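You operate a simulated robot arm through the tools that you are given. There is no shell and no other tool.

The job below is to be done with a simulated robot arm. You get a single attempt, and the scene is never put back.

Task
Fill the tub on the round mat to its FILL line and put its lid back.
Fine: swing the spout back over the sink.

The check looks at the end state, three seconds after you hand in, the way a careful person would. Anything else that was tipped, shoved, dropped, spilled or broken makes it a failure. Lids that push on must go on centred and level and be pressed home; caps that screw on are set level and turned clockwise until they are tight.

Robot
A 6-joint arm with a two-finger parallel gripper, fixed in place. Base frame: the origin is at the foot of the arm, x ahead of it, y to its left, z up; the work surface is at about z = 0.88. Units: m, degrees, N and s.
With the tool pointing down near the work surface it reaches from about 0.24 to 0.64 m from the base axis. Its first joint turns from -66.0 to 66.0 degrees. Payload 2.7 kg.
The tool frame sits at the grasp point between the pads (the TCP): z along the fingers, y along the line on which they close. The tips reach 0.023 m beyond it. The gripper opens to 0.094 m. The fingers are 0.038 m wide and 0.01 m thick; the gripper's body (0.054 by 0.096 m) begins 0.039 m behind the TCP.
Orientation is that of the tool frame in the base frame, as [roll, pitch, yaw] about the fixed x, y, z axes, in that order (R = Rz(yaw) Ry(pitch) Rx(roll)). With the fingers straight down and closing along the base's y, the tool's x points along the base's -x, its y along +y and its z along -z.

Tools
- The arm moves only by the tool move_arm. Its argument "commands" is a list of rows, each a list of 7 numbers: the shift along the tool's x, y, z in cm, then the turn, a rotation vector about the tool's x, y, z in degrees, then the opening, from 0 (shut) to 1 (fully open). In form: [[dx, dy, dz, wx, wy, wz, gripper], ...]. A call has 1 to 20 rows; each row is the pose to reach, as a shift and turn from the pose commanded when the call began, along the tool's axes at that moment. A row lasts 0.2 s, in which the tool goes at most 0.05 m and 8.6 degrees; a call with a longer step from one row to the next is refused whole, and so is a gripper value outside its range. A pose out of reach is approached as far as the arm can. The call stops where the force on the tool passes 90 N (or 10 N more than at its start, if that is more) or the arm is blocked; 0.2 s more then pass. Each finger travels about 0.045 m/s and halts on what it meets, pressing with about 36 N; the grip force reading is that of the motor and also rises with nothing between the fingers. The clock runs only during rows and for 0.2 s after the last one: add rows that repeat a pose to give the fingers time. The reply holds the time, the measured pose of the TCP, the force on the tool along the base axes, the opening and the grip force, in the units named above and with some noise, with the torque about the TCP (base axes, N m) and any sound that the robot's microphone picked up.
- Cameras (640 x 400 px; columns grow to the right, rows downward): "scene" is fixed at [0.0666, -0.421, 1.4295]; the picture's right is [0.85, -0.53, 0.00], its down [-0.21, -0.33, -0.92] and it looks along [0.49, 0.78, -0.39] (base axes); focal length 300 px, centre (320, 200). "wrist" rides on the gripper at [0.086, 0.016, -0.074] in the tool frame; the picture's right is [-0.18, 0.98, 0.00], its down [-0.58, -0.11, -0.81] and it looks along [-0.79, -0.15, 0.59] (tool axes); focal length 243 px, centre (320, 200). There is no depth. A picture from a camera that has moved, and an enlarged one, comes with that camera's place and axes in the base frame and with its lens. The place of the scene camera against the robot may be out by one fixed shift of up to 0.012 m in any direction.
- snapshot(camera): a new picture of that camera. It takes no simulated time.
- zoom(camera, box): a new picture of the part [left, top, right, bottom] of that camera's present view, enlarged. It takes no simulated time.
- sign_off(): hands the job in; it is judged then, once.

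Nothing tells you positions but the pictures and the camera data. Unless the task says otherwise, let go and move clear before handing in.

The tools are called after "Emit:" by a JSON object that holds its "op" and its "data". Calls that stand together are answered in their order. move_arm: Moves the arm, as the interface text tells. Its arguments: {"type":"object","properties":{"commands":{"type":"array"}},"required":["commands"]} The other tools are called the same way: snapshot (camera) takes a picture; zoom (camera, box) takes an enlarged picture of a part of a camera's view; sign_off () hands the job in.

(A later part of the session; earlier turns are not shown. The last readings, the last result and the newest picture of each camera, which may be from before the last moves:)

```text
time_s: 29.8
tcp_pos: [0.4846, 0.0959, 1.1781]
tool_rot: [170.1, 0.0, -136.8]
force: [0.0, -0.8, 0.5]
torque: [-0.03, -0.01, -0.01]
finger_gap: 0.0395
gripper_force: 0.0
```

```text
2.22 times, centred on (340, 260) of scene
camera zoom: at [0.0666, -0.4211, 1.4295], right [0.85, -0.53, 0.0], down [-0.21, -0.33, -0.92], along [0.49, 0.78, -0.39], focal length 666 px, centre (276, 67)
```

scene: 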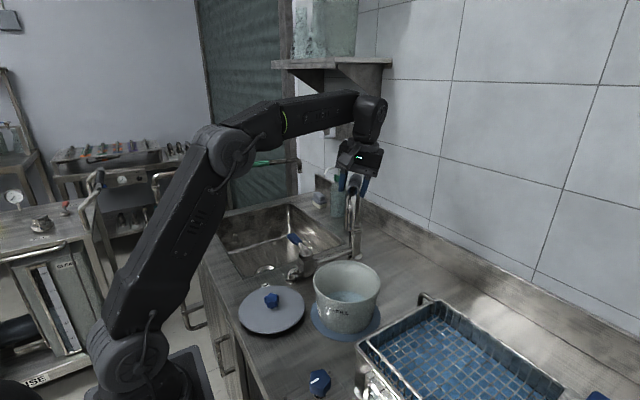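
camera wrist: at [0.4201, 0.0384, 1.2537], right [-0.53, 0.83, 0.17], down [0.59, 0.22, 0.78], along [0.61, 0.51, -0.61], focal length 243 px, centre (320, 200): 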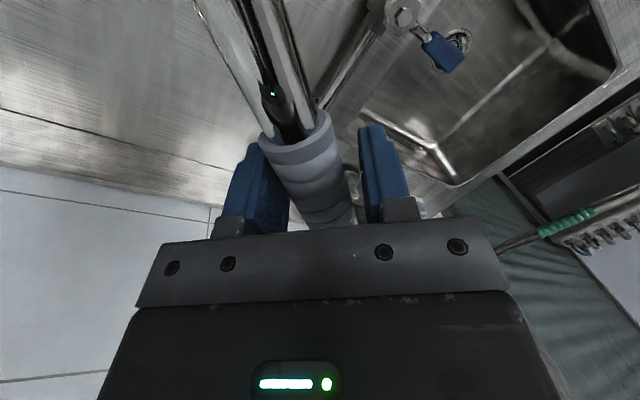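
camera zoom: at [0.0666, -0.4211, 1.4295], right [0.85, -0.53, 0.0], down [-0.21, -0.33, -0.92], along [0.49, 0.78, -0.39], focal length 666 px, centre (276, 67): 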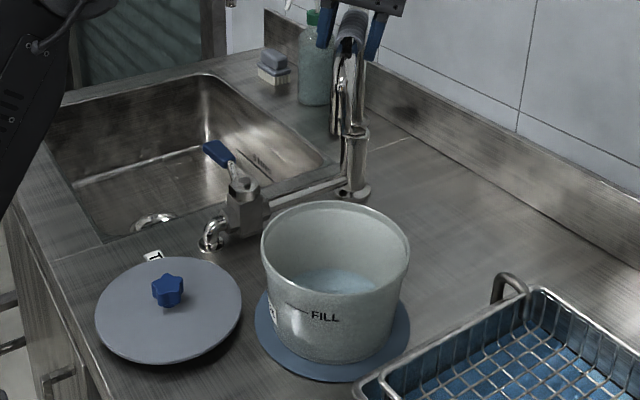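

The spout now hangs over the tub area. I need to verify exactly where the outlet is.

Emit:
{"op": "zoom", "data": {"camera": "scene", "box": [320, 165, 380, 235]}}

Emit:
{"op": "zoom", "data": {"camera": "wrist", "box": [170, 0, 420, 240]}}

```text
5.71 times, centred on (350, 200) of scene
camera zoom: at [0.0666, -0.4211, 1.4295], right [0.85, -0.53, 0.0], down [-0.21, -0.33, -0.92], along [0.49, 0.78, -0.39], focal length 1712 px, centre (149, 200)
```

zoom: 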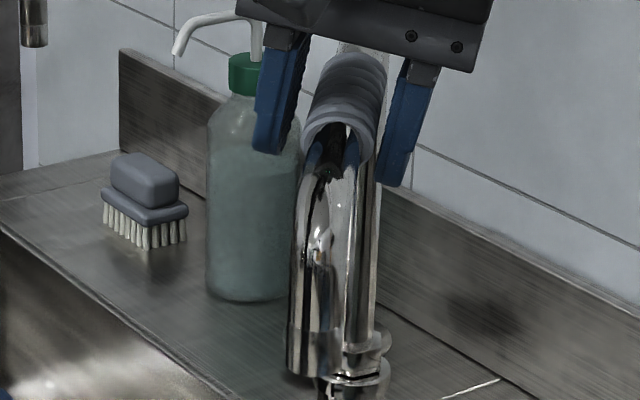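

```text
1.67 times, centred on (295, 120) of wrist
camera zoom: at [0.4201, 0.0384, 1.2537], right [-0.53, 0.83, 0.17], down [0.59, 0.22, 0.78], along [0.61, 0.51, -0.61], focal length 404 px, centre (362, 333)
```

zoom: 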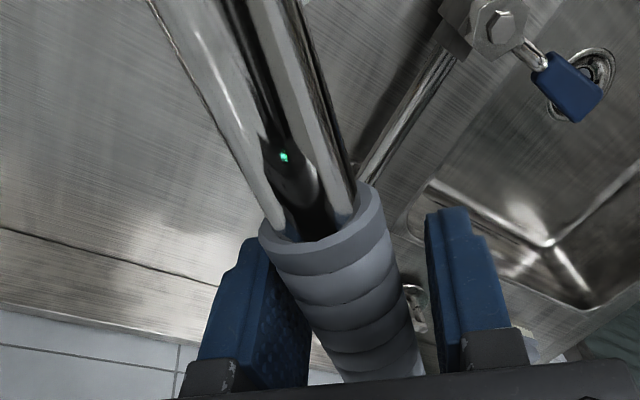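

The outlet computes to about (0.412, 0.018), which is over the centre of the tub. I'll open the fingers and withdraw straight back along the tool axis.

Emit:
{"op": "move_arm", "data": {"commands": [[0, 0, 0, 0, 0, 0, 0.6], [0, 0, 0, 0, 0, 0, 0.8], [0, 0, 0, 0, 0, 0, 1], [0, 0, 0, 0, 0, 0, 1], [0, 0, 0, 0, 0, 0, 1], [0, 0, -3, 0, 0, 0, 1], [0, 0, -6, 0, 0, 0, 1], [0, 0, -9, 0, 0, 0, 1], [0, 0, -9, 0, 0, 0, 1]]}}

Emit:
{"op": "snapshot", "data": {"camera": "wrist"}}

Emit:
{"op": "snapshot", "data": {"camera": "scene"}}

```text
time_s: 31.8
tcp_pos: [0.4857, 0.082, 1.2507]
tool_rot: [170.0, 0.1, -137.0]
force: [0.7, -0.1, 0.2]
torque: [-0.02, 0.0, -0.02]
finger_gap: 0.0939
gripper_force: 0.0
out of reach, approached as far as the arm can: row 8, 9
```

```text
taken
camera wrist: at [0.419, 0.0249, 1.3274], right [-0.53, 0.83, 0.17], down [0.59, 0.22, 0.78], along [0.61, 0.51, -0.61], focal length 243 px, centre (320, 200)
```

wrist: 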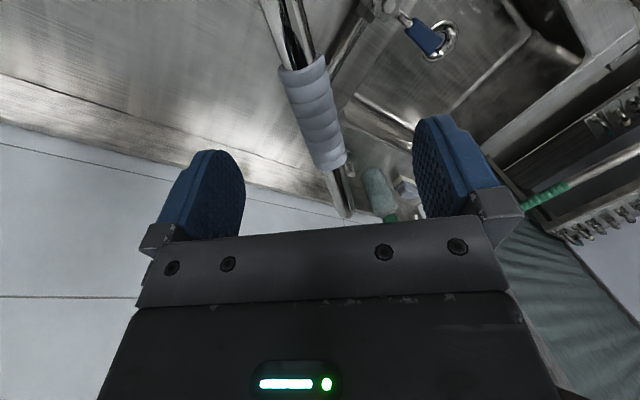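

```text
taken
```

scene: 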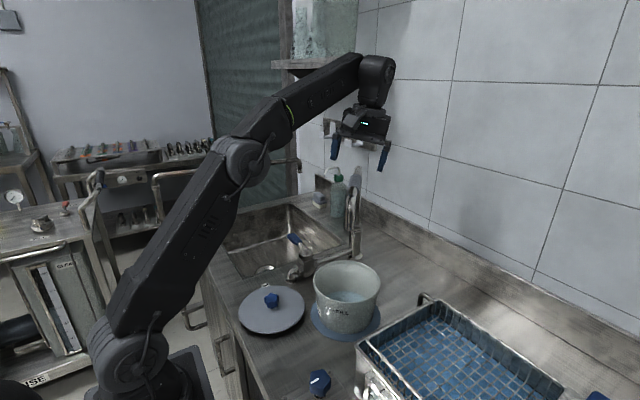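

The spout stayed over the tub. The lever's pivot works out to (0.413, 0.203), and its blue handle runs along +y to about y = 0.30 at z ≈ 0.965. I'll move away from the spout, level the tool, and turn it so the fingers close along x over the handle.

Emit:
{"op": "move_arm", "data": {"commands": [[-0.39, 4.02, 0.71, 2.5, 0, 0, 1], [-0.78, 8.04, 1.42, 5, 0, 0, 1], [-1.16, 12.06, 2.12, 7.5, 0, 0, 1], [-1.55, 16.08, 2.83, 10, 0, 0, 1], [-1.55, 16.08, 2.83, 10, 0, 0, 1]]}}

Emit:
{"op": "snapshot", "data": {"camera": "scene"}}

Emit:
{"op": "snapshot", "data": {"camera": "wrist"}}

```text
time_s: 33.0
tcp_pos: [0.3828, 0.2114, 1.2508]
tool_rot: [-179.8, 0.0, -137.0]
force: [-0.3, -0.1, 0.0]
torque: [0.02, 0.0, 0.01]
finger_gap: 0.094
gripper_force: 0.1
```

```text
taken
```

scene: 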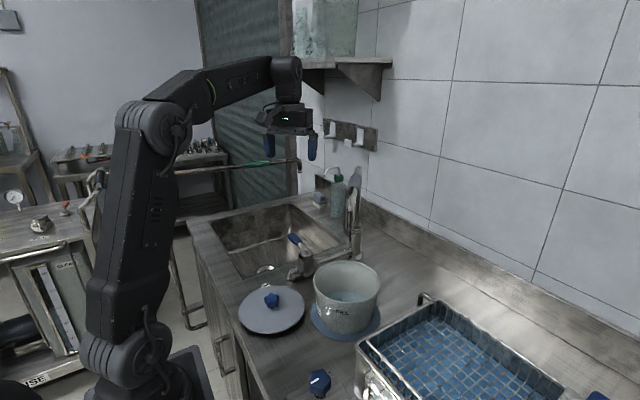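

```text
taken
camera wrist: at [0.3086, 0.163, 1.3258], right [-0.54, 0.84, 0.0], down [0.5, 0.32, 0.81], along [0.68, 0.43, -0.59], focal length 243 px, centre (320, 200)
```

wrist: 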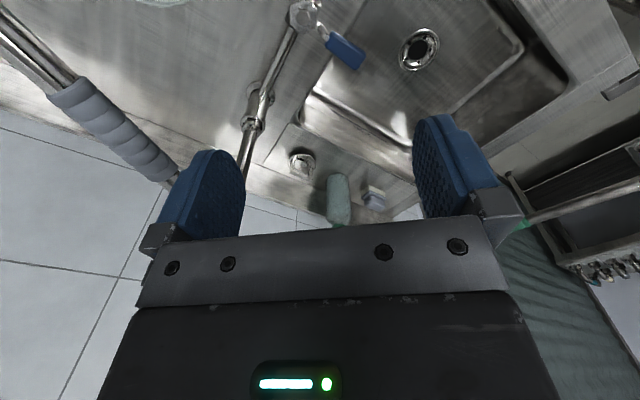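

Emit:
{"op": "move_arm", "data": {"commands": [[-0.4, 0.2, 0, 0, 0, 8.3, 1], [-0.8, 0.4, 0, 0, 0, 16.6, 1], [-1.2, 0.6, 0, 0, 0, 24.9, 1], [-1.6, 0.8, 0, 0, 0, 33.2, 1], [-2.0, 1.0, 0, 0, 0, 41.5, 1], [-2.4, 1.2, 1, 0, 0, 49.8, 1], [-2.8, 1.4, 2, 0, 0, 58.1, 1], [-3.2, 1.6, 4, 0, 0, 66.4, 1], [-3.6, 1.8, 6, 0, 0, 74.7, 1], [-4.0, 2.0, 8, 0, 0, 83, 1], [-4.4, 2.2, 10, 0, 0, 91.3, 1], [-4.8, 2.4, 12, 0, 0, 99.6, 1], [-5.3, 2.6, 14, 0, 0, 108, 1], [-5.8, 2.8, 16, 0, 0, 116.4, 1], [-6.2, 2.9, 17.5, 0, 0, 124.8, 1], [-6.6, 3.0, 19, 0, 0, 133, 1], [-6.6, 3.0, 19, 0, 0, 133, 1], [-6.6, 3.0, 19, 0, 0, 133, 1]]}}

Emit:
{"op": "snapshot", "data": {"camera": "scene"}}

Emit:
{"op": "snapshot", "data": {"camera": "wrist"}}

```text
time_s: 36.8
tcp_pos: [0.4126, 0.2813, 1.0623]
tool_rot: [180.0, 0.0, 89.9]
force: [0.3, 0.7, -0.6]
torque: [-0.03, 0.0, -0.01]
finger_gap: 0.0941
gripper_force: 0.1
```

```text
taken
```

scene: 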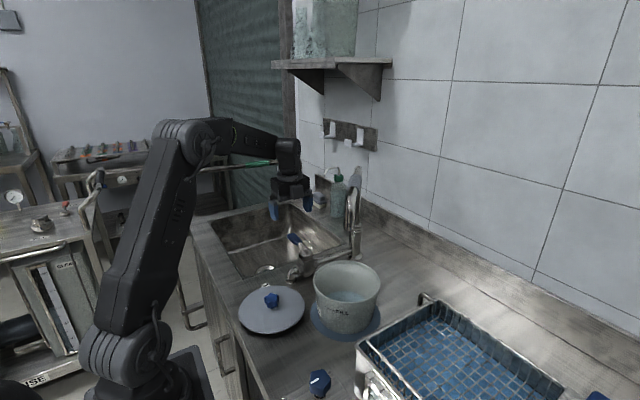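

```text
taken
camera wrist: at [0.4283, 0.3674, 1.137], right [0.98, -0.18, 0.0], down [-0.11, -0.58, 0.81], along [-0.15, -0.79, -0.59], focal length 243 px, centre (320, 200)
```

wrist: 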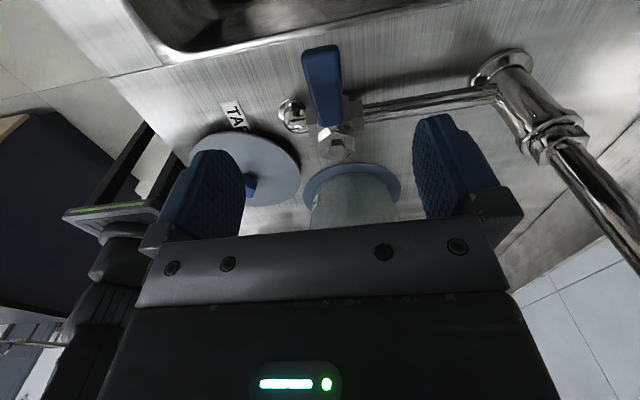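

The handle is centred between the fingers. I'll lower to straddle it.

Emit:
{"op": "move_arm", "data": {"commands": [[0, 0, 3, 0, 0, 0, 1], [0, 0, 6, 0, 0, 0, 1], [0, 0, 8, 0, 0, 0, 1], [0, 0, 9.2, 0, 0, 0, 1], [0, 0, 9.2, 0, 0, 0, 1], [0, 0, 9.2, 0, 0, 0, 0.7], [0, 0, 9.2, 0, 0, 0, 0.5], [0, 0, 9.2, 0, 0, 0, 0.5]]}}

Emit:
{"op": "zoom", "data": {"camera": "scene", "box": [230, 170, 400, 330]}}

Emit:
{"op": "snapshot", "data": {"camera": "wrist"}}

```text
time_s: 38.6
tcp_pos: [0.4116, 0.2808, 0.9702]
tool_rot: [-180.0, 0.0, 89.9]
force: [0.0, -0.4, -0.5]
torque: [0.0, 0.01, -0.01]
finger_gap: 0.047
gripper_force: 0.0
```

```text
2.50 times, centred on (315, 250) of scene
camera zoom: at [0.0666, -0.421, 1.4295], right [0.85, -0.53, 0.0], down [-0.21, -0.33, -0.92], along [0.49, 0.78, -0.39], focal length 749 px, centre (332, 75)
```

zoom: 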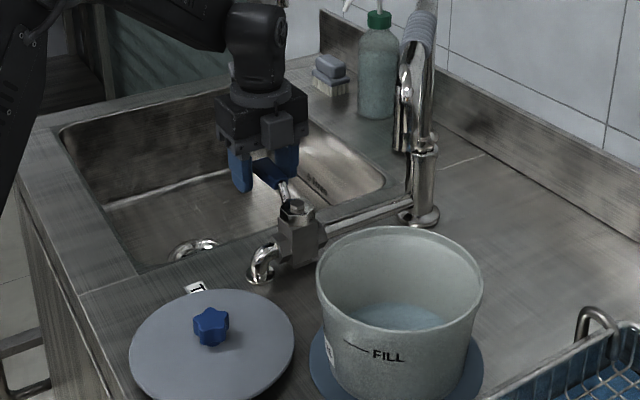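

```text
taken
camera wrist: at [0.4281, 0.3662, 1.0453], right [0.98, -0.18, 0.0], down [-0.11, -0.58, 0.81], along [-0.15, -0.79, -0.59], focal length 243 px, centre (320, 200)
```

wrist: 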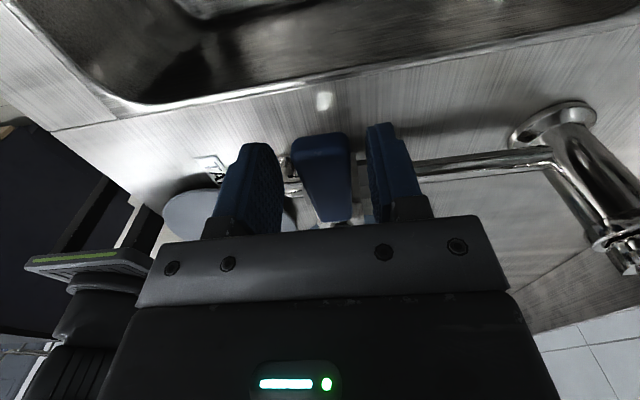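

The lever is between the fingers. I'll close lightly and try a small turn toward the robot, counter-clockwise from above, watching force and sound.

Emit:
{"op": "move_arm", "data": {"commands": [[0, 0, 0, 0, 0, 0, 0.36], [0, 0, 0, 0, 0, 0, 0.36], [0, -0.34, 0, 0, 0, -2.5, 0.36], [-0.03, -0.68, 0, 0, 0, -5, 0.36], [-0.06, -1.0, 0, 0, 0, -7.5, 0.36]]}}

Emit:
{"op": "snapshot", "data": {"camera": "wrist"}}

Emit:
{"op": "zoom", "data": {"camera": "scene", "box": [230, 170, 400, 330]}}

```text
time_s: 39.8
tcp_pos: [0.4024, 0.2789, 0.9721]
tool_rot: [-180.0, 0.1, 97.5]
force: [1.3, 0.0, 0.3]
torque: [-0.01, -0.03, -0.05]
finger_gap: 0.0345
gripper_force: 0.8
```

```text
taken
camera wrist: at [0.4065, 0.3664, 1.0456], right [1.0, -0.05, 0.0], down [-0.03, -0.59, 0.81], along [-0.04, -0.81, -0.59], focal length 243 px, centre (320, 200)
```

wrist: 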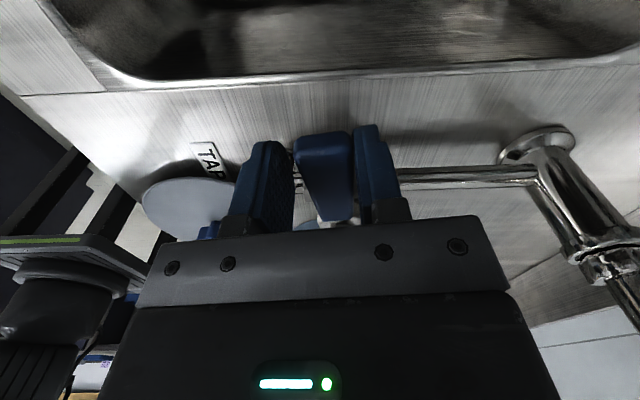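

```text
2.50 times, centred on (315, 250) of scene
camera zoom: at [0.0667, -0.4211, 1.4295], right [0.85, -0.53, 0.0], down [-0.21, -0.33, -0.92], along [0.49, 0.78, -0.39], focal length 749 px, centre (332, 75)
```

zoom: 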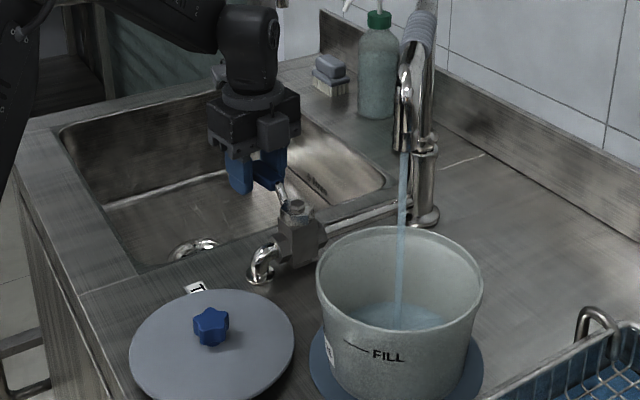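

Water is already flowing in a thin stream into the middle of the tub. I'll hold here and measure how fast the level rises.

Emit:
{"op": "move_arm", "data": {"commands": [[0, 0, 0, 0, 0, 0, 0.36], [0, 0, 0, 0, 0, 0, 0.36], [0, 0, 0, 0, 0, 0, 0.36], [0, 0, 0, 0, 0, 0, 0.36], [0, 0, 0, 0, 0, 0, 0.36], [0, 0, 0, 0, 0, 0, 0.36], [0, 0, 0, 0, 0, 0, 0.36], [0, 0, 0, 0, 0, 0, 0.36], [0, 0, 0, 0, 0, 0, 0.36]]}}

Emit:
{"op": "zoom", "data": {"camera": "scene", "box": [295, 250, 395, 340]}}

```text
time_s: 41.8
tcp_pos: [0.403, 0.2788, 0.9711]
tool_rot: [179.9, 0.0, 97.5]
force: [0.4, 0.1, 0.5]
torque: [0.0, 0.02, -0.02]
finger_gap: 0.0341
gripper_force: 0.5
```

```text
4.44 times, centred on (345, 295) of scene
camera zoom: at [0.0666, -0.421, 1.4295], right [0.85, -0.53, 0.0], down [-0.21, -0.33, -0.92], along [0.49, 0.78, -0.39], focal length 1332 px, centre (209, -222)
```

zoom: 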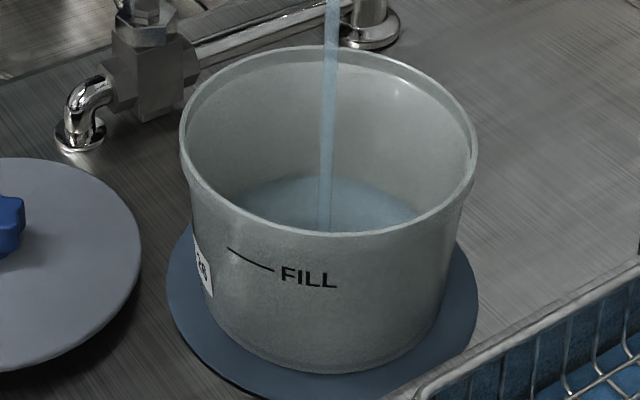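

The level is rising slowly with this stream. I'll zoom in to measure the FILL line, rim and base more exactly.

Emit:
{"op": "zoom", "data": {"camera": "scene", "box": [330, 255, 380, 290]}}

Emit:
{"op": "zoom", "data": {"camera": "scene", "box": [325, 285, 375, 340]}}

Emit:
{"op": "snapshot", "data": {"camera": "wrist"}}

```text
11.43 times, centred on (355, 272) of scene
camera zoom: at [0.0666, -0.421, 1.4295], right [0.85, -0.53, 0.0], down [-0.21, -0.33, -0.92], along [0.49, 0.78, -0.39], focal length 3424 px, centre (-80, -629)
```

zoom: 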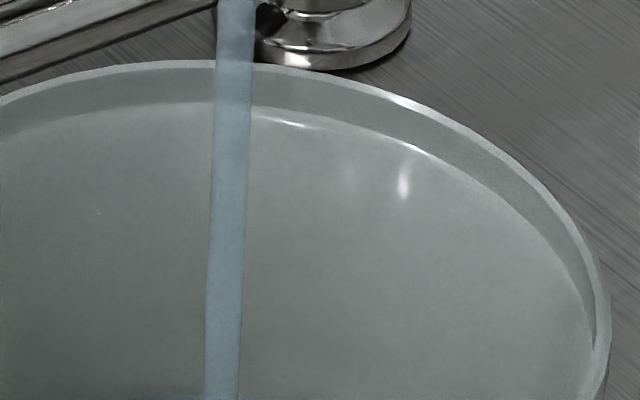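

```text
7.27 times, centred on (350, 312) of scene
camera zoom: at [0.0666, -0.421, 1.4295], right [0.85, -0.53, 0.0], down [-0.21, -0.33, -0.92], along [0.49, 0.78, -0.39], focal length 2179 px, centre (102, -618)
```

zoom: 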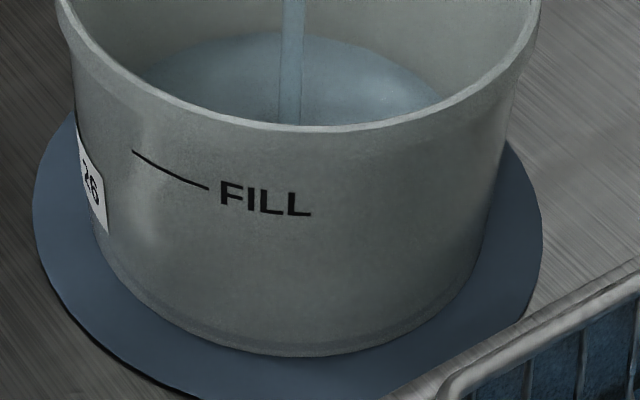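

```text
taken
camera wrist: at [0.4066, 0.3664, 1.0455], right [1.0, -0.05, 0.0], down [-0.03, -0.59, 0.81], along [-0.04, -0.81, -0.59], focal length 243 px, centre (320, 200)
```

wrist: 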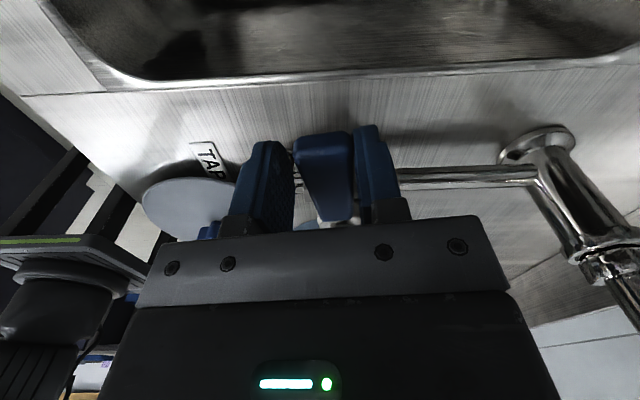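

In the scene camera's frame the rim is at z ≈ 0.994, the FILL line at 0.962 and the water now at about 0.917, rising roughly 2 mm/s. The far waterline should reach about row 202 of this close-up when the tub is full. I'll keep filling at this gentle flow.

Emit:
{"op": "move_arm", "data": {"commands": [[0, 0, 0, 0, 0, 0, 0.36], [0, 0, 0, 0, 0, 0, 0.36], [0, 0, 0, 0, 0, 0, 0.36], [0, 0, 0, 0, 0, 0, 0.36], [0, 0, 0, 0, 0, 0, 0.36], [0, 0, 0, 0, 0, 0, 0.36], [0, 0, 0, 0, 0, 0, 0.36], [0, 0, 0, 0, 0, 0, 0.36], [0, 0, 0, 0, 0, 0, 0.36], [0, 0, 0, 0, 0, 0, 0.36], [0, 0, 0, 0, 0, 0, 0.36], [0, 0, 0, 0, 0, 0, 0.36], [0, 0, 0, 0, 0, 0, 0.36], [0, 0, 0, 0, 0, 0, 0.36], [0, 0, 0, 0, 0, 0, 0.36], [0, 0, 0, 0, 0, 0, 0.36], [0, 0, 0, 0, 0, 0, 0.36], [0, 0, 0, 0, 0, 0, 0.36], [0, 0, 0, 0, 0, 0, 0.36], [0, 0, 0, 0, 0, 0, 0.36]]}}

Emit:
{"op": "zoom", "data": {"camera": "scene", "box": [310, 255, 390, 305]}}

Emit:
{"op": "zoom", "data": {"camera": "scene", "box": [260, 180, 420, 350]}}

```text
time_s: 46.0
tcp_pos: [0.4021, 0.2794, 0.9707]
tool_rot: [-180.0, 0.1, 97.6]
force: [0.5, -0.5, 0.0]
torque: [-0.06, 0.01, -0.01]
finger_gap: 0.0341
gripper_force: 0.5
```

```text
8.00 times, centred on (350, 280) of scene
camera zoom: at [0.0666, -0.421, 1.4295], right [0.85, -0.53, 0.0], down [-0.21, -0.33, -0.92], along [0.49, 0.78, -0.39], focal length 2397 px, centre (80, -440)
```

zoom: 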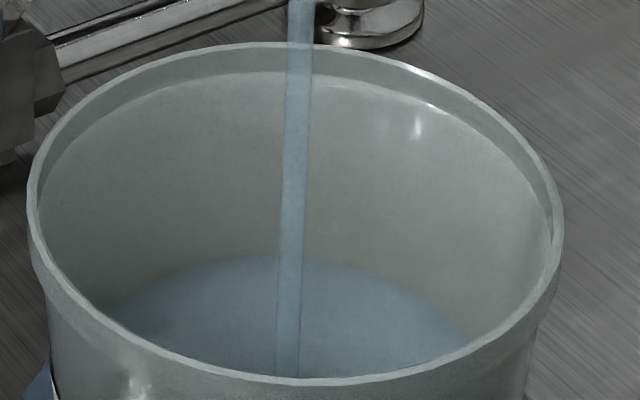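

```text
2.35 times, centred on (340, 265) of scene
camera zoom: at [0.0666, -0.421, 1.4295], right [0.85, -0.53, 0.0], down [-0.21, -0.33, -0.92], along [0.49, 0.78, -0.39], focal length 705 px, centre (273, 47)
```

zoom: 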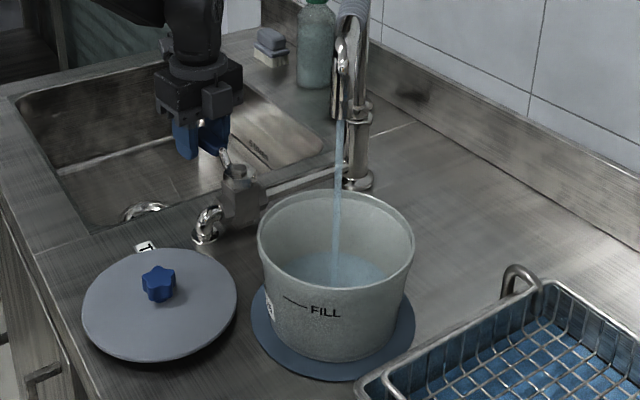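

Emit:
{"op": "move_arm", "data": {"commands": [[0, 0, 0, 0, 0, 0, 0.36], [0, 0, 0, 0, 0, 0, 0.36], [0, 0, 0, 0, 0, 0, 0.36], [0, 0, 0, 0, 0, 0, 0.36], [0, 0, 0, 0, 0, 0, 0.36], [0, 0, 0, 0, 0, 0, 0.36], [0, 0, 0, 0, 0, 0, 0.36], [0, 0, 0, 0, 0, 0, 0.36], [0, 0, 0, 0, 0, 0, 0.36], [0, 0, 0, 0, 0, 0, 0.36], [0, 0, 0, 0, 0, 0, 0.36], [0, 0, 0, 0, 0, 0, 0.36], [0, 0, 0, 0, 0, 0, 0.36], [0, 0, 0, 0, 0, 0, 0.36], [0, 0, 0, 0, 0, 0, 0.36], [0, 0, 0, 0, 0, 0, 0.36], [0, 0, 0, 0, 0, 0, 0.36], [0, 0, 0, 0, 0, 0, 0.36], [0, 0, 0, 0, 0, 0, 0.36], [0, 0, 0, 0, 0, 0, 0.36]]}}

Emit:
{"op": "zoom", "data": {"camera": "scene", "box": [310, 255, 390, 305]}}

```text
time_s: 50.2
tcp_pos: [0.4018, 0.2784, 0.971]
tool_rot: [179.9, 0.0, 97.5]
force: [-0.6, 0.2, -0.5]
torque: [0.03, -0.01, -0.01]
finger_gap: 0.0341
gripper_force: 0.1
```

```text
8.00 times, centred on (350, 280) of scene
camera zoom: at [0.0666, -0.421, 1.4295], right [0.85, -0.53, 0.0], down [-0.21, -0.33, -0.92], along [0.49, 0.78, -0.39], focal length 2397 px, centre (80, -440)
```

zoom: 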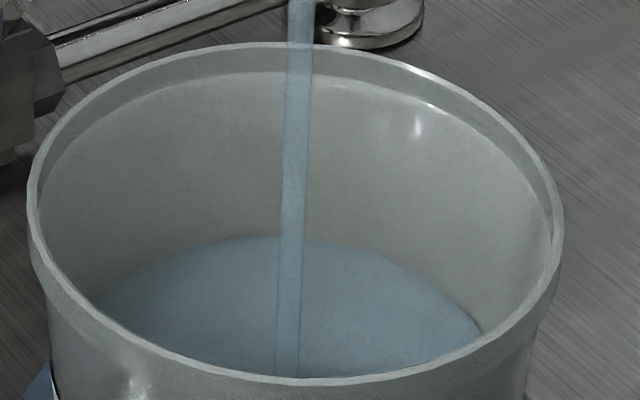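

The waterline is at row 236, moving about 19 rows per call toward a target near 141. I'll continue.

Emit:
{"op": "move_arm", "data": {"commands": [[0, 0, 0, 0, 0, 0, 0.36], [0, 0, 0, 0, 0, 0, 0.36], [0, 0, 0, 0, 0, 0, 0.36], [0, 0, 0, 0, 0, 0, 0.36], [0, 0, 0, 0, 0, 0, 0.36], [0, 0, 0, 0, 0, 0, 0.36], [0, 0, 0, 0, 0, 0, 0.36], [0, 0, 0, 0, 0, 0, 0.36], [0, 0, 0, 0, 0, 0, 0.36], [0, 0, 0, 0, 0, 0, 0.36], [0, 0, 0, 0, 0, 0, 0.36], [0, 0, 0, 0, 0, 0, 0.36], [0, 0, 0, 0, 0, 0, 0.36], [0, 0, 0, 0, 0, 0, 0.36], [0, 0, 0, 0, 0, 0, 0.36], [0, 0, 0, 0, 0, 0, 0.36], [0, 0, 0, 0, 0, 0, 0.36], [0, 0, 0, 0, 0, 0, 0.36], [0, 0, 0, 0, 0, 0, 0.36], [0, 0, 0, 0, 0, 0, 0.36]]}}

Emit:
{"op": "move_arm", "data": {"commands": [[0, 0, 0, 0, 0, 0, 0.36], [0, 0, 0, 0, 0, 0, 0.36], [0, 0, 0, 0, 0, 0, 0.36], [0, 0, 0, 0, 0, 0, 0.36], [0, 0, 0, 0, 0, 0, 0.36], [0, 0, 0, 0, 0, 0, 0.36], [0, 0, 0, 0, 0, 0, 0.36], [0, 0, 0, 0, 0, 0, 0.36], [0, 0, 0, 0, 0, 0, 0.36], [0, 0, 0, 0, 0, 0, 0.36], [0, 0, 0, 0, 0, 0, 0.36], [0, 0, 0, 0, 0, 0, 0.36], [0, 0, 0, 0, 0, 0, 0.36], [0, 0, 0, 0, 0, 0, 0.36], [0, 0, 0, 0, 0, 0, 0.36], [0, 0, 0, 0, 0, 0, 0.36], [0, 0, 0, 0, 0, 0, 0.36], [0, 0, 0, 0, 0, 0, 0.36], [0, 0, 0, 0, 0, 0, 0.36], [0, 0, 0, 0, 0, 0, 0.36]]}}

Emit:
{"op": "zoom", "data": {"camera": "scene", "box": [310, 255, 390, 305]}}

Emit:
{"op": "zoom", "data": {"camera": "scene", "box": [325, 285, 375, 340]}}

```text
time_s: 54.4
tcp_pos: [0.4023, 0.279, 0.9713]
tool_rot: [180.0, 0.0, 97.5]
force: [-0.2, -0.7, -0.1]
torque: [-0.02, 0.0, 0.0]
finger_gap: 0.034
gripper_force: 0.3
```

```text
time_s: 58.6
tcp_pos: [0.4021, 0.2789, 0.9714]
tool_rot: [-180.0, 0.0, 97.5]
force: [0.4, 1.1, 0.3]
torque: [-0.01, -0.02, 0.02]
finger_gap: 0.0339
gripper_force: 0.0
```

```text
8.00 times, centred on (350, 280) of scene
camera zoom: at [0.0666, -0.421, 1.4295], right [0.85, -0.53, 0.0], down [-0.21, -0.33, -0.92], along [0.49, 0.78, -0.39], focal length 2397 px, centre (80, -440)
```

zoom: 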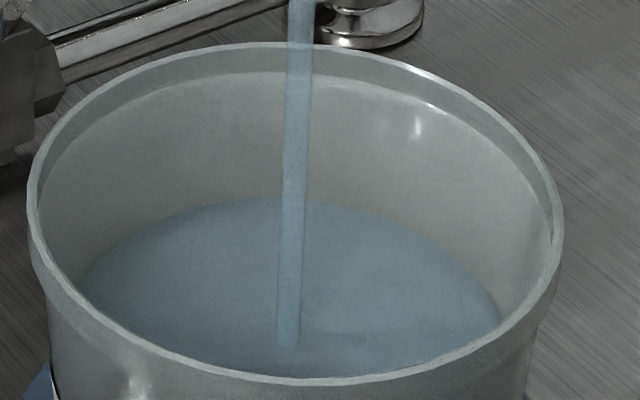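

```text
7.27 times, centred on (350, 312) of scene
camera zoom: at [0.0666, -0.421, 1.4295], right [0.85, -0.53, 0.0], down [-0.21, -0.33, -0.92], along [0.49, 0.78, -0.39], focal length 2179 px, centre (102, -618)
```

zoom: 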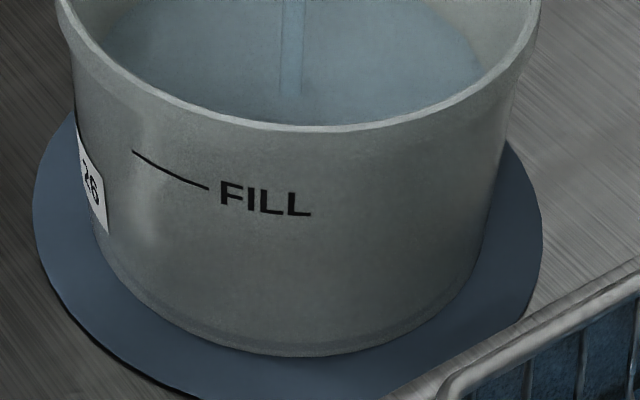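

The waterline is at row 198. I'll run two more holds and then re-measure.

Emit:
{"op": "move_arm", "data": {"commands": [[0, 0, 0, 0, 0, 0, 0.36], [0, 0, 0, 0, 0, 0, 0.36], [0, 0, 0, 0, 0, 0, 0.36], [0, 0, 0, 0, 0, 0, 0.36], [0, 0, 0, 0, 0, 0, 0.36], [0, 0, 0, 0, 0, 0, 0.36], [0, 0, 0, 0, 0, 0, 0.36], [0, 0, 0, 0, 0, 0, 0.36], [0, 0, 0, 0, 0, 0, 0.36], [0, 0, 0, 0, 0, 0, 0.36], [0, 0, 0, 0, 0, 0, 0.36], [0, 0, 0, 0, 0, 0, 0.36], [0, 0, 0, 0, 0, 0, 0.36], [0, 0, 0, 0, 0, 0, 0.36], [0, 0, 0, 0, 0, 0, 0.36], [0, 0, 0, 0, 0, 0, 0.36], [0, 0, 0, 0, 0, 0, 0.36], [0, 0, 0, 0, 0, 0, 0.36], [0, 0, 0, 0, 0, 0, 0.36], [0, 0, 0, 0, 0, 0, 0.36]]}}

Emit:
{"op": "move_arm", "data": {"commands": [[0, 0, 0, 0, 0, 0, 0.36], [0, 0, 0, 0, 0, 0, 0.36], [0, 0, 0, 0, 0, 0, 0.36], [0, 0, 0, 0, 0, 0, 0.36], [0, 0, 0, 0, 0, 0, 0.36], [0, 0, 0, 0, 0, 0, 0.36], [0, 0, 0, 0, 0, 0, 0.36], [0, 0, 0, 0, 0, 0, 0.36], [0, 0, 0, 0, 0, 0, 0.36], [0, 0, 0, 0, 0, 0, 0.36], [0, 0, 0, 0, 0, 0, 0.36], [0, 0, 0, 0, 0, 0, 0.36], [0, 0, 0, 0, 0, 0, 0.36], [0, 0, 0, 0, 0, 0, 0.36], [0, 0, 0, 0, 0, 0, 0.36], [0, 0, 0, 0, 0, 0, 0.36]]}}

Emit:
{"op": "zoom", "data": {"camera": "scene", "box": [310, 255, 390, 305]}}

```text
time_s: 62.8
tcp_pos: [0.4025, 0.2794, 0.9715]
tool_rot: [-180.0, 0.0, 97.5]
force: [0.1, -0.2, 0.6]
torque: [0.0, 0.02, -0.01]
finger_gap: 0.0339
gripper_force: 0.0
```

```text
time_s: 66.2
tcp_pos: [0.4028, 0.2795, 0.9707]
tool_rot: [179.9, -0.1, 97.5]
force: [0.4, 0.4, 0.6]
torque: [0.0, -0.03, 0.01]
finger_gap: 0.0338
gripper_force: 0.1
```

```text
8.00 times, centred on (350, 280) of scene
camera zoom: at [0.0666, -0.421, 1.4295], right [0.85, -0.53, 0.0], down [-0.21, -0.33, -0.92], along [0.49, 0.78, -0.39], focal length 2397 px, centre (80, -440)
```

zoom: 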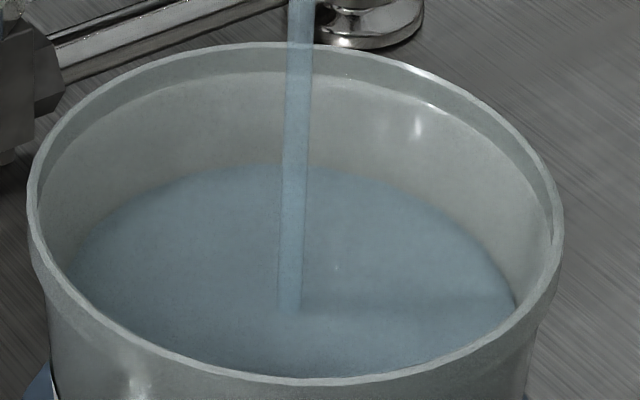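

The water is at about z = 0.955, roughly 7 mm below the line and rising 1.5 mm/s. I'll hold about 3 s more, then swing the lever back closed and re-measure.

Emit:
{"op": "move_arm", "data": {"commands": [[0, 0, 0, 0, 0, 0, 0.36], [0, 0, 0, 0, 0, 0, 0.36], [0, 0, 0, 0, 0, 0, 0.36], [0, 0, 0, 0, 0, 0, 0.36], [0, 0, 0, 0, 0, 0, 0.36], [0, 0, 0, 0, 0, 0, 0.36], [0, 0, 0, 0, 0, 0, 0.36], [0, 0, 0, 0, 0, 0, 0.36], [0, 0, 0, 0, 0, 0, 0.36], [0, 0, 0, 0, 0, 0, 0.36], [0, 0, 0, 0, 0, 0, 0.36], [0.02, 0.5, 0, 0, 0, 3, 0.36], [0.04, 1.0, 0, 0, 0, 6, 0.36], [0.05, 1.3, 0, 0, 0, 7.5, 0.36], [0.05, 1.5, 0, 0, 0, 7.5, 0.36]]}}

Emit:
{"op": "zoom", "data": {"camera": "scene", "box": [310, 255, 390, 305]}}

Emit:
{"op": "snapshot", "data": {"camera": "wrist"}}

```text
time_s: 69.4
tcp_pos: [0.4163, 0.2815, 0.9719]
tool_rot: [179.9, 0.0, 90.0]
force: [-1.3, 0.6, 1.3]
torque: [-0.02, 0.0, 0.02]
finger_gap: 0.0343
gripper_force: 0.5
```

```text
8.00 times, centred on (350, 280) of scene
camera zoom: at [0.0666, -0.421, 1.4295], right [0.85, -0.53, 0.0], down [-0.21, -0.33, -0.92], along [0.49, 0.78, -0.39], focal length 2397 px, centre (80, -440)
```

zoom: 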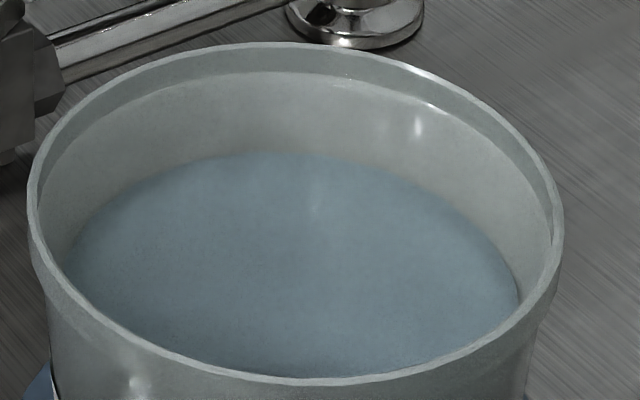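

```text
taken
camera wrist: at [0.4328, 0.3687, 1.0463], right [0.98, -0.18, 0.0], down [-0.11, -0.58, 0.81], along [-0.15, -0.79, -0.59], focal length 243 px, centre (320, 200)
```

wrist: 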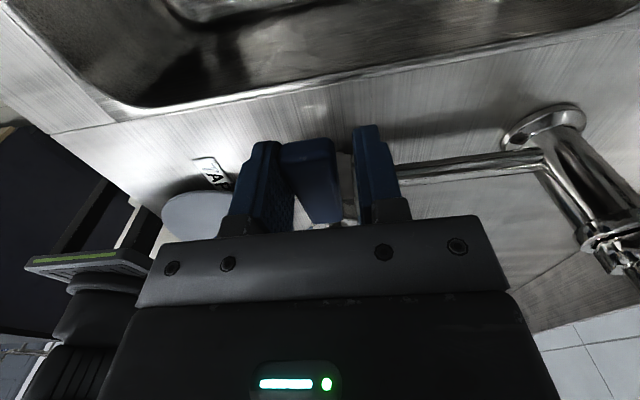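

Flow has stopped and the waterline is at row 151, or z ≈ 0.960, about 2 mm short by this estimate. I'll check the lever's resting angle against the starting picture before deciding on a top-up.

Emit:
{"op": "zoom", "data": {"camera": "scene", "box": [240, 210, 380, 300]}}

Emit:
{"op": "zoom", "data": {"camera": "scene", "box": [320, 165, 380, 235]}}

```text
4.44 times, centred on (310, 255) of scene
camera zoom: at [0.0666, -0.421, 1.4295], right [0.85, -0.53, 0.0], down [-0.21, -0.33, -0.92], along [0.49, 0.78, -0.39], focal length 1332 px, centre (364, -44)
```

zoom: 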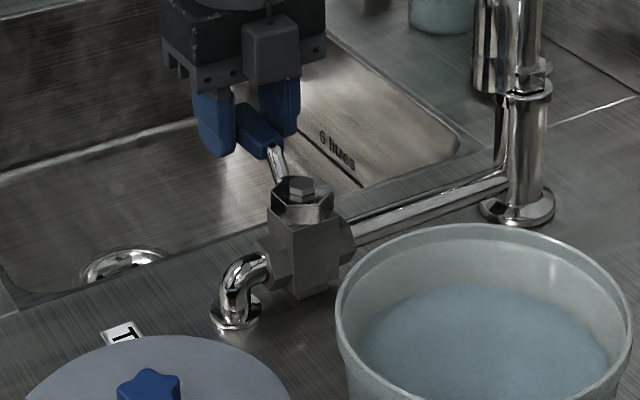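

```text
5.71 times, centred on (350, 200) of scene
camera zoom: at [0.0666, -0.421, 1.4295], right [0.85, -0.53, 0.0], down [-0.21, -0.33, -0.92], along [0.49, 0.78, -0.39], focal length 1712 px, centre (149, 200)
```

zoom: 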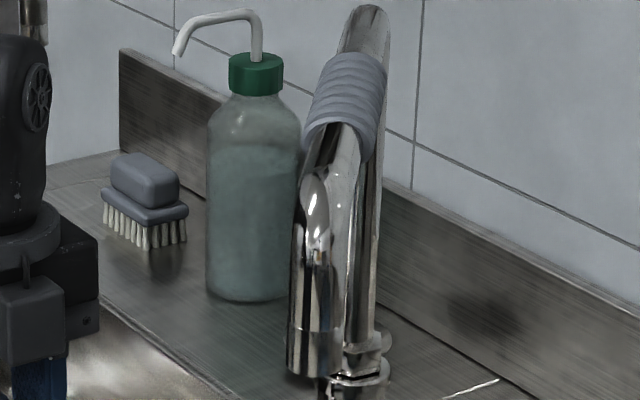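

Emit:
{"op": "zoom", "data": {"camera": "scene", "box": [330, 255, 370, 285]}}

Emit:
{"op": "zoom", "data": {"camera": "scene", "box": [310, 290, 350, 330]}}

```text
13.33 times, centred on (350, 270) of scene
camera zoom: at [0.0666, -0.421, 1.4295], right [0.85, -0.53, 0.0], down [-0.21, -0.33, -0.92], along [0.49, 0.78, -0.39], focal length 3995 px, centre (-80, -733)
```

zoom: 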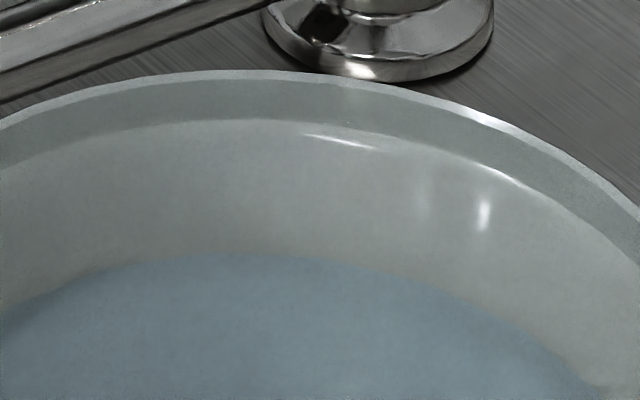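

```text
10.00 times, centred on (330, 310) of scene
camera zoom: at [0.0666, -0.421, 1.4295], right [0.85, -0.53, 0.0], down [-0.21, -0.33, -0.92], along [0.49, 0.78, -0.39], focal length 2996 px, centre (220, -900)
```

zoom: 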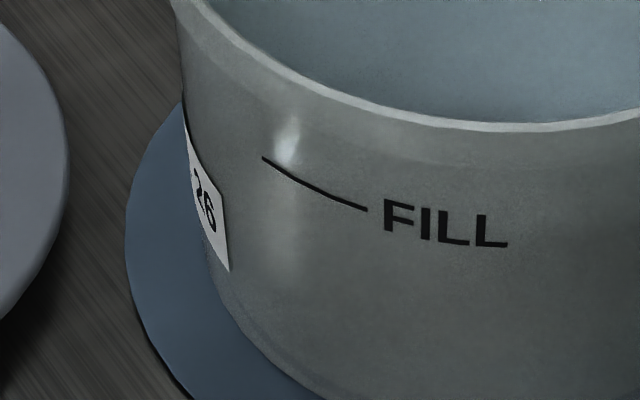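

The two close-ups confirm about 1.7 mm to go. I'll reopen to the same setting for about 1.2 s, then close again.

Emit:
{"op": "move_arm", "data": {"commands": [[-0.02, -0.5, 0, 0, 0, -2.5, 0.36], [-0.04, -1.0, 0, 0, 0, -5, 0.36], [-0.05, -1.5, 0, 0, 0, -7.5, 0.36], [-0.05, -1.5, 0, 0, 0, -7.5, 0.36], [-0.05, -1.5, 0, 0, 0, -7.5, 0.36], [-0.05, -1.5, 0, 0, 0, -7.5, 0.36], [-0.04, -1.0, 0, 0, 0, -5, 0.36], [-0.02, -0.5, 0, 0, 0, -2.5, 0.36], [0, 0, 0, 0, 0, 0, 0.36], [0, 0.1, 0, 0, 0, 0, 0.36], [0, 0.1, 0, 0, 0, 0, 0.36]]}}

Emit:
{"op": "zoom", "data": {"camera": "scene", "box": [330, 255, 370, 285]}}

Emit:
{"op": "zoom", "data": {"camera": "scene", "box": [240, 180, 400, 340]}}

```text
time_s: 71.8
tcp_pos: [0.4167, 0.2832, 0.9712]
tool_rot: [179.9, 0.0, 90.0]
force: [-1.7, -0.2, 0.2]
torque: [0.0, 0.04, 0.04]
finger_gap: 0.0345
gripper_force: 0.3
```

```text
13.33 times, centred on (350, 270) of scene
camera zoom: at [0.0666, -0.4211, 1.4295], right [0.85, -0.53, 0.0], down [-0.21, -0.33, -0.92], along [0.49, 0.78, -0.39], focal length 3995 px, centre (-80, -733)
```

zoom: 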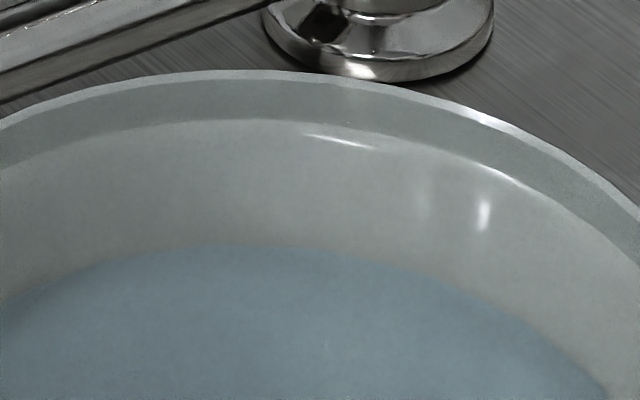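

```text
2.50 times, centred on (320, 260) of scene
camera zoom: at [0.0666, -0.4211, 1.4295], right [0.85, -0.53, 0.0], down [-0.21, -0.33, -0.92], along [0.49, 0.78, -0.39], focal length 749 px, centre (320, 50)
```

zoom: 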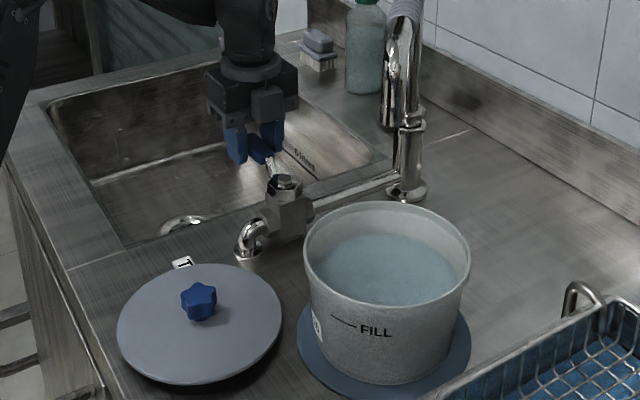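

The level is now at about z = 0.962, matching the line, and no stream is visible. I'll nudge the lever slightly to confirm it sits against its closed stop.

Emit:
{"op": "move_arm", "data": {"commands": [[0, 0.15, 0, 0, 0, 0, 0.36], [0, 0.15, 0, 0, 0, 0, 0.36]]}}

Emit:
{"op": "zoom", "data": {"camera": "scene", "box": [240, 180, 400, 340]}}

```text
time_s: 72.4
tcp_pos: [0.4185, 0.2832, 0.9706]
tool_rot: [180.0, 0.0, 90.1]
force: [-1.4, 1.1, -0.6]
torque: [0.02, 0.03, 0.0]
finger_gap: 0.0347
gripper_force: 0.6
```

```text
2.50 times, centred on (320, 260) of scene
camera zoom: at [0.0666, -0.421, 1.4295], right [0.85, -0.53, 0.0], down [-0.21, -0.33, -0.92], along [0.49, 0.78, -0.39], focal length 749 px, centre (320, 50)
```

zoom: 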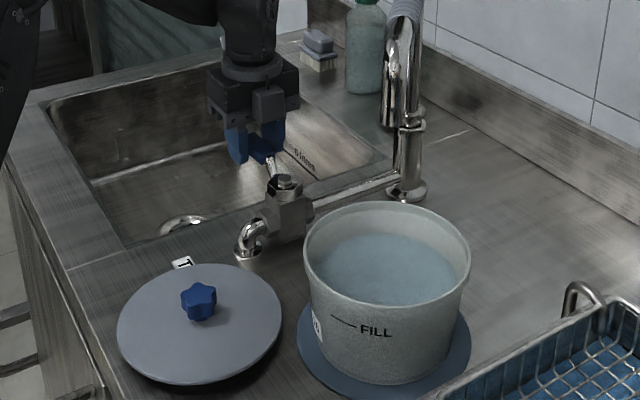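

Emit:
{"op": "move_arm", "data": {"commands": [[0, 0.15, 0, 0, 0, 0, 0.36], [0, 0.15, 0, 0, 0, 0, 0.36]]}}

Emit:
{"op": "zoom", "data": {"camera": "scene", "box": [240, 210, 380, 300]}}

```text
time_s: 73.0
tcp_pos: [0.4196, 0.2818, 0.9705]
tool_rot: [180.0, 0.0, 89.9]
force: [-4.8, 1.9, 0.0]
torque: [-0.02, -0.01, 0.05]
finger_gap: 0.0359
gripper_force: 2.0
```

```text
4.44 times, centred on (310, 255) of scene
camera zoom: at [0.0665, -0.421, 1.4295], right [0.85, -0.53, 0.0], down [-0.21, -0.33, -0.92], along [0.49, 0.78, -0.39], focal length 1332 px, centre (364, -44)
```

zoom: 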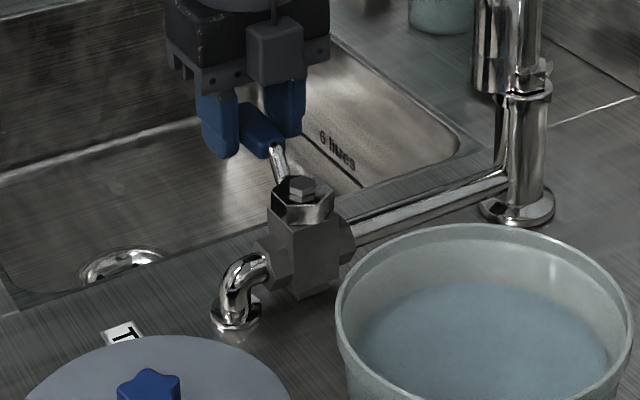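

The force rose to 4.8 N at the closed stop, so the tap is shut. I'll back off a little, open, and lift clear.

Emit:
{"op": "move_arm", "data": {"commands": [[0, -0.4, 0, 0, 0, 0, 0.4], [0, -0.5, 0, 0, 0, 0, 0.7], [0, -0.5, 0, 0, 0, 0, 1], [0, -0.5, 0, 0, 0, 0, 1], [0, -0.5, -3, 0, 0, 0, 1], [0, -0.5, -7, 0, 0, 0, 1], [0, -0.5, -11, 0, 0, 0, 1], [0, -0.5, -15, 0, 0, 0, 1], [0, -0.5, -19, 0, 0, 0, 1], [0, -0.5, -19, 0, 0, 0, 1]]}}

Emit:
{"op": "snapshot", "data": {"camera": "wrist"}}

Emit:
{"op": "snapshot", "data": {"camera": "scene"}}

Emit:
{"op": "zoom", "data": {"camera": "scene", "box": [240, 210, 380, 300]}}

```text
time_s: 75.2
tcp_pos: [0.4157, 0.2832, 1.1616]
tool_rot: [179.9, 0.1, 90.0]
force: [0.7, 0.4, -0.4]
torque: [0.03, -0.01, 0.03]
finger_gap: 0.0941
gripper_force: 0.0
```

```text
taken
camera wrist: at [0.4316, 0.3704, 1.2362], right [0.98, -0.18, 0.0], down [-0.11, -0.58, 0.81], along [-0.15, -0.79, -0.59], focal length 243 px, centre (320, 200)
```

wrist: 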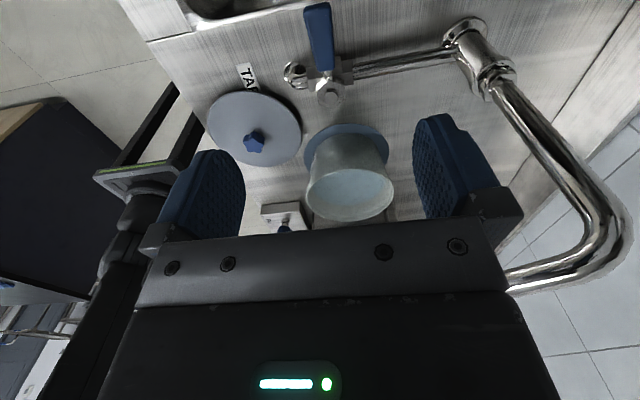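

```text
taken
```

scene: 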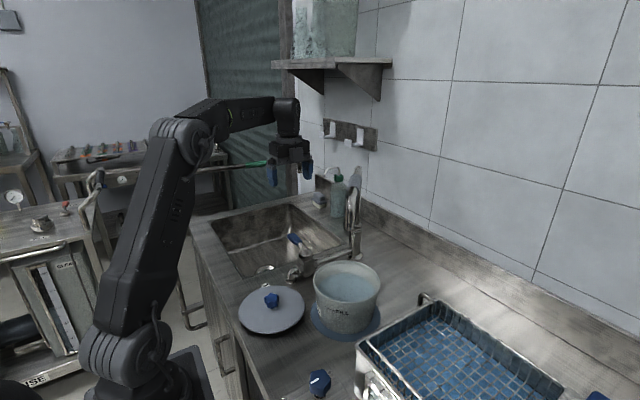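

```text
4.44 times, centred on (310, 255) of scene
camera zoom: at [0.0666, -0.421, 1.4295], right [0.85, -0.53, 0.0], down [-0.21, -0.33, -0.92], along [0.49, 0.78, -0.39], focal length 1332 px, centre (364, -44)
```

zoom: 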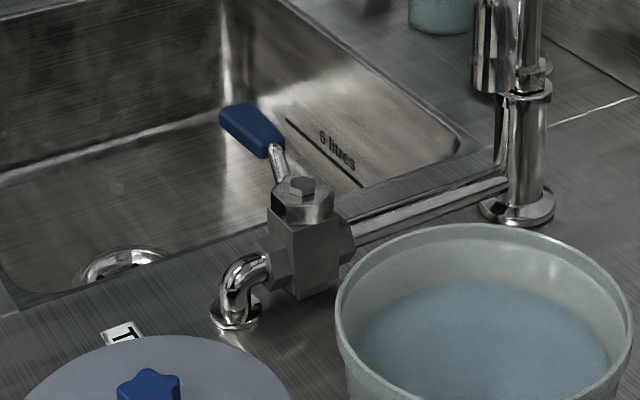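

The lever is exactly where it started and the flow is off. Next I'll return to the spout sleeve, reversing my earlier path, to swing it back over the sink.

Emit:
{"op": "move_arm", "data": {"commands": [[-0.5, -0.2, -3, 0, 0, -8.3, 1], [-1.0, -0.4, -6, 0, 0, -16.6, 1], [-1.5, -0.6, -8.4, 0, 0, -24.9, 1], [-2.0, -0.8, -8.4, 0, 0, -33.2, 1], [-2.5, -1.0, -8.4, 0, 0, -41.5, 1], [-3.0, -1.2, -8.4, 0, 0, -49.8, 1], [-3.5, -1.4, -8.4, 0, 0, -58.1, 1], [-4.0, -1.6, -8.4, 0, 0, -66.4, 1], [-4.5, -1.8, -8.4, 0, 0, -74.7, 1], [-5.0, -2.0, -8.4, 0, 0, -83, 1], [-5.5, -2.2, -8.4, 0, 0, -91.3, 1], [-6.0, -2.4, -8.4, 0, 0, -99.6, 1], [-6.4, -2.6, -8.4, 0, 0, -108, 1], [-6.7, -2.8, -8.4, 0, 0, -116.4, 1], [-7.0, -2.9, -8.4, 0, 0, -124.8, 1], [-7.1, -3.0, -8.4, 0, 0, -133, 1], [-7.1, -3.0, -8.4, 0, 0, -133, 1], [-7.1, -3.0, -8.4, 0, 0, -133, 1]]}}

Emit:
{"op": "snapshot", "data": {"camera": "wrist"}}

```text
time_s: 79.0
tcp_pos: [0.3853, 0.2091, 1.2455]
tool_rot: [180.0, 0.0, -136.9]
force: [-0.1, -0.7, -0.1]
torque: [0.0, -0.04, 0.01]
finger_gap: 0.0941
gripper_force: 0.0
```

```text
taken
camera wrist: at [0.3102, 0.1624, 1.3196], right [-0.54, 0.84, 0.0], down [0.5, 0.32, 0.81], along [0.68, 0.43, -0.59], focal length 243 px, centre (320, 200)
```

wrist: 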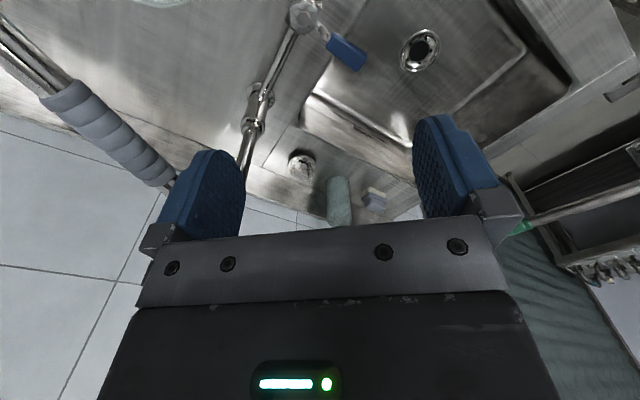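

Emit:
{"op": "move_arm", "data": {"commands": [[0.16, -4.0, -0.4, -2.5, 0, 0, 1], [0.32, -8.0, -0.4, -5, 0, 0, 1], [0.48, -12.0, -0.4, -7.5, 0, 0, 1], [0.64, -15.9, -0.4, -10, 0, 0, 1], [0.64, -15.9, -0.4, -10, 0, 0, 1], [0.64, -15.9, -0.4, -10, 0, 0, 1]]}}

Emit:
{"op": "snapshot", "data": {"camera": "wrist"}}

Emit:
{"op": "zoom", "data": {"camera": "scene", "box": [300, 110, 400, 230]}}

```text
time_s: 80.4
tcp_pos: [0.4871, 0.0894, 1.2486]
tool_rot: [170.0, 0.2, -137.1]
force: [0.7, 0.4, -0.4]
torque: [-0.02, -0.02, 0.02]
finger_gap: 0.0939
gripper_force: 0.1
```

```text
taken
camera wrist: at [0.4217, 0.0322, 1.3244], right [-0.53, 0.83, 0.17], down [0.59, 0.22, 0.78], along [0.61, 0.51, -0.61], focal length 243 px, centre (320, 200)
```

wrist: 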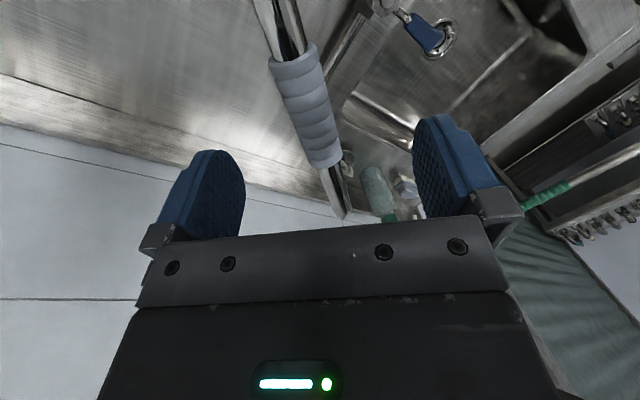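

```text
3.33 times, centred on (350, 170) of scene
camera zoom: at [0.0666, -0.4211, 1.4295], right [0.85, -0.53, 0.0], down [-0.21, -0.33, -0.92], along [0.49, 0.78, -0.39], focal length 999 px, centre (220, 300)
```

zoom: 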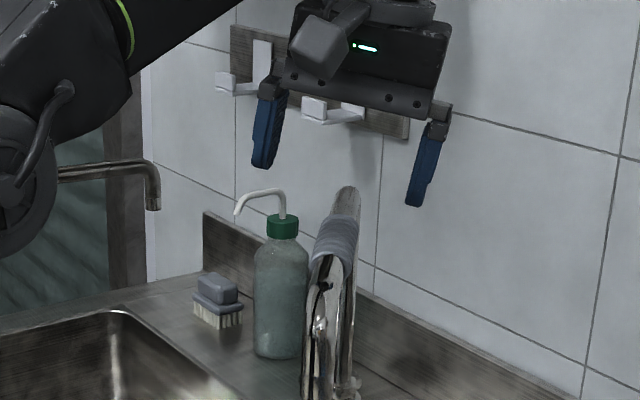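

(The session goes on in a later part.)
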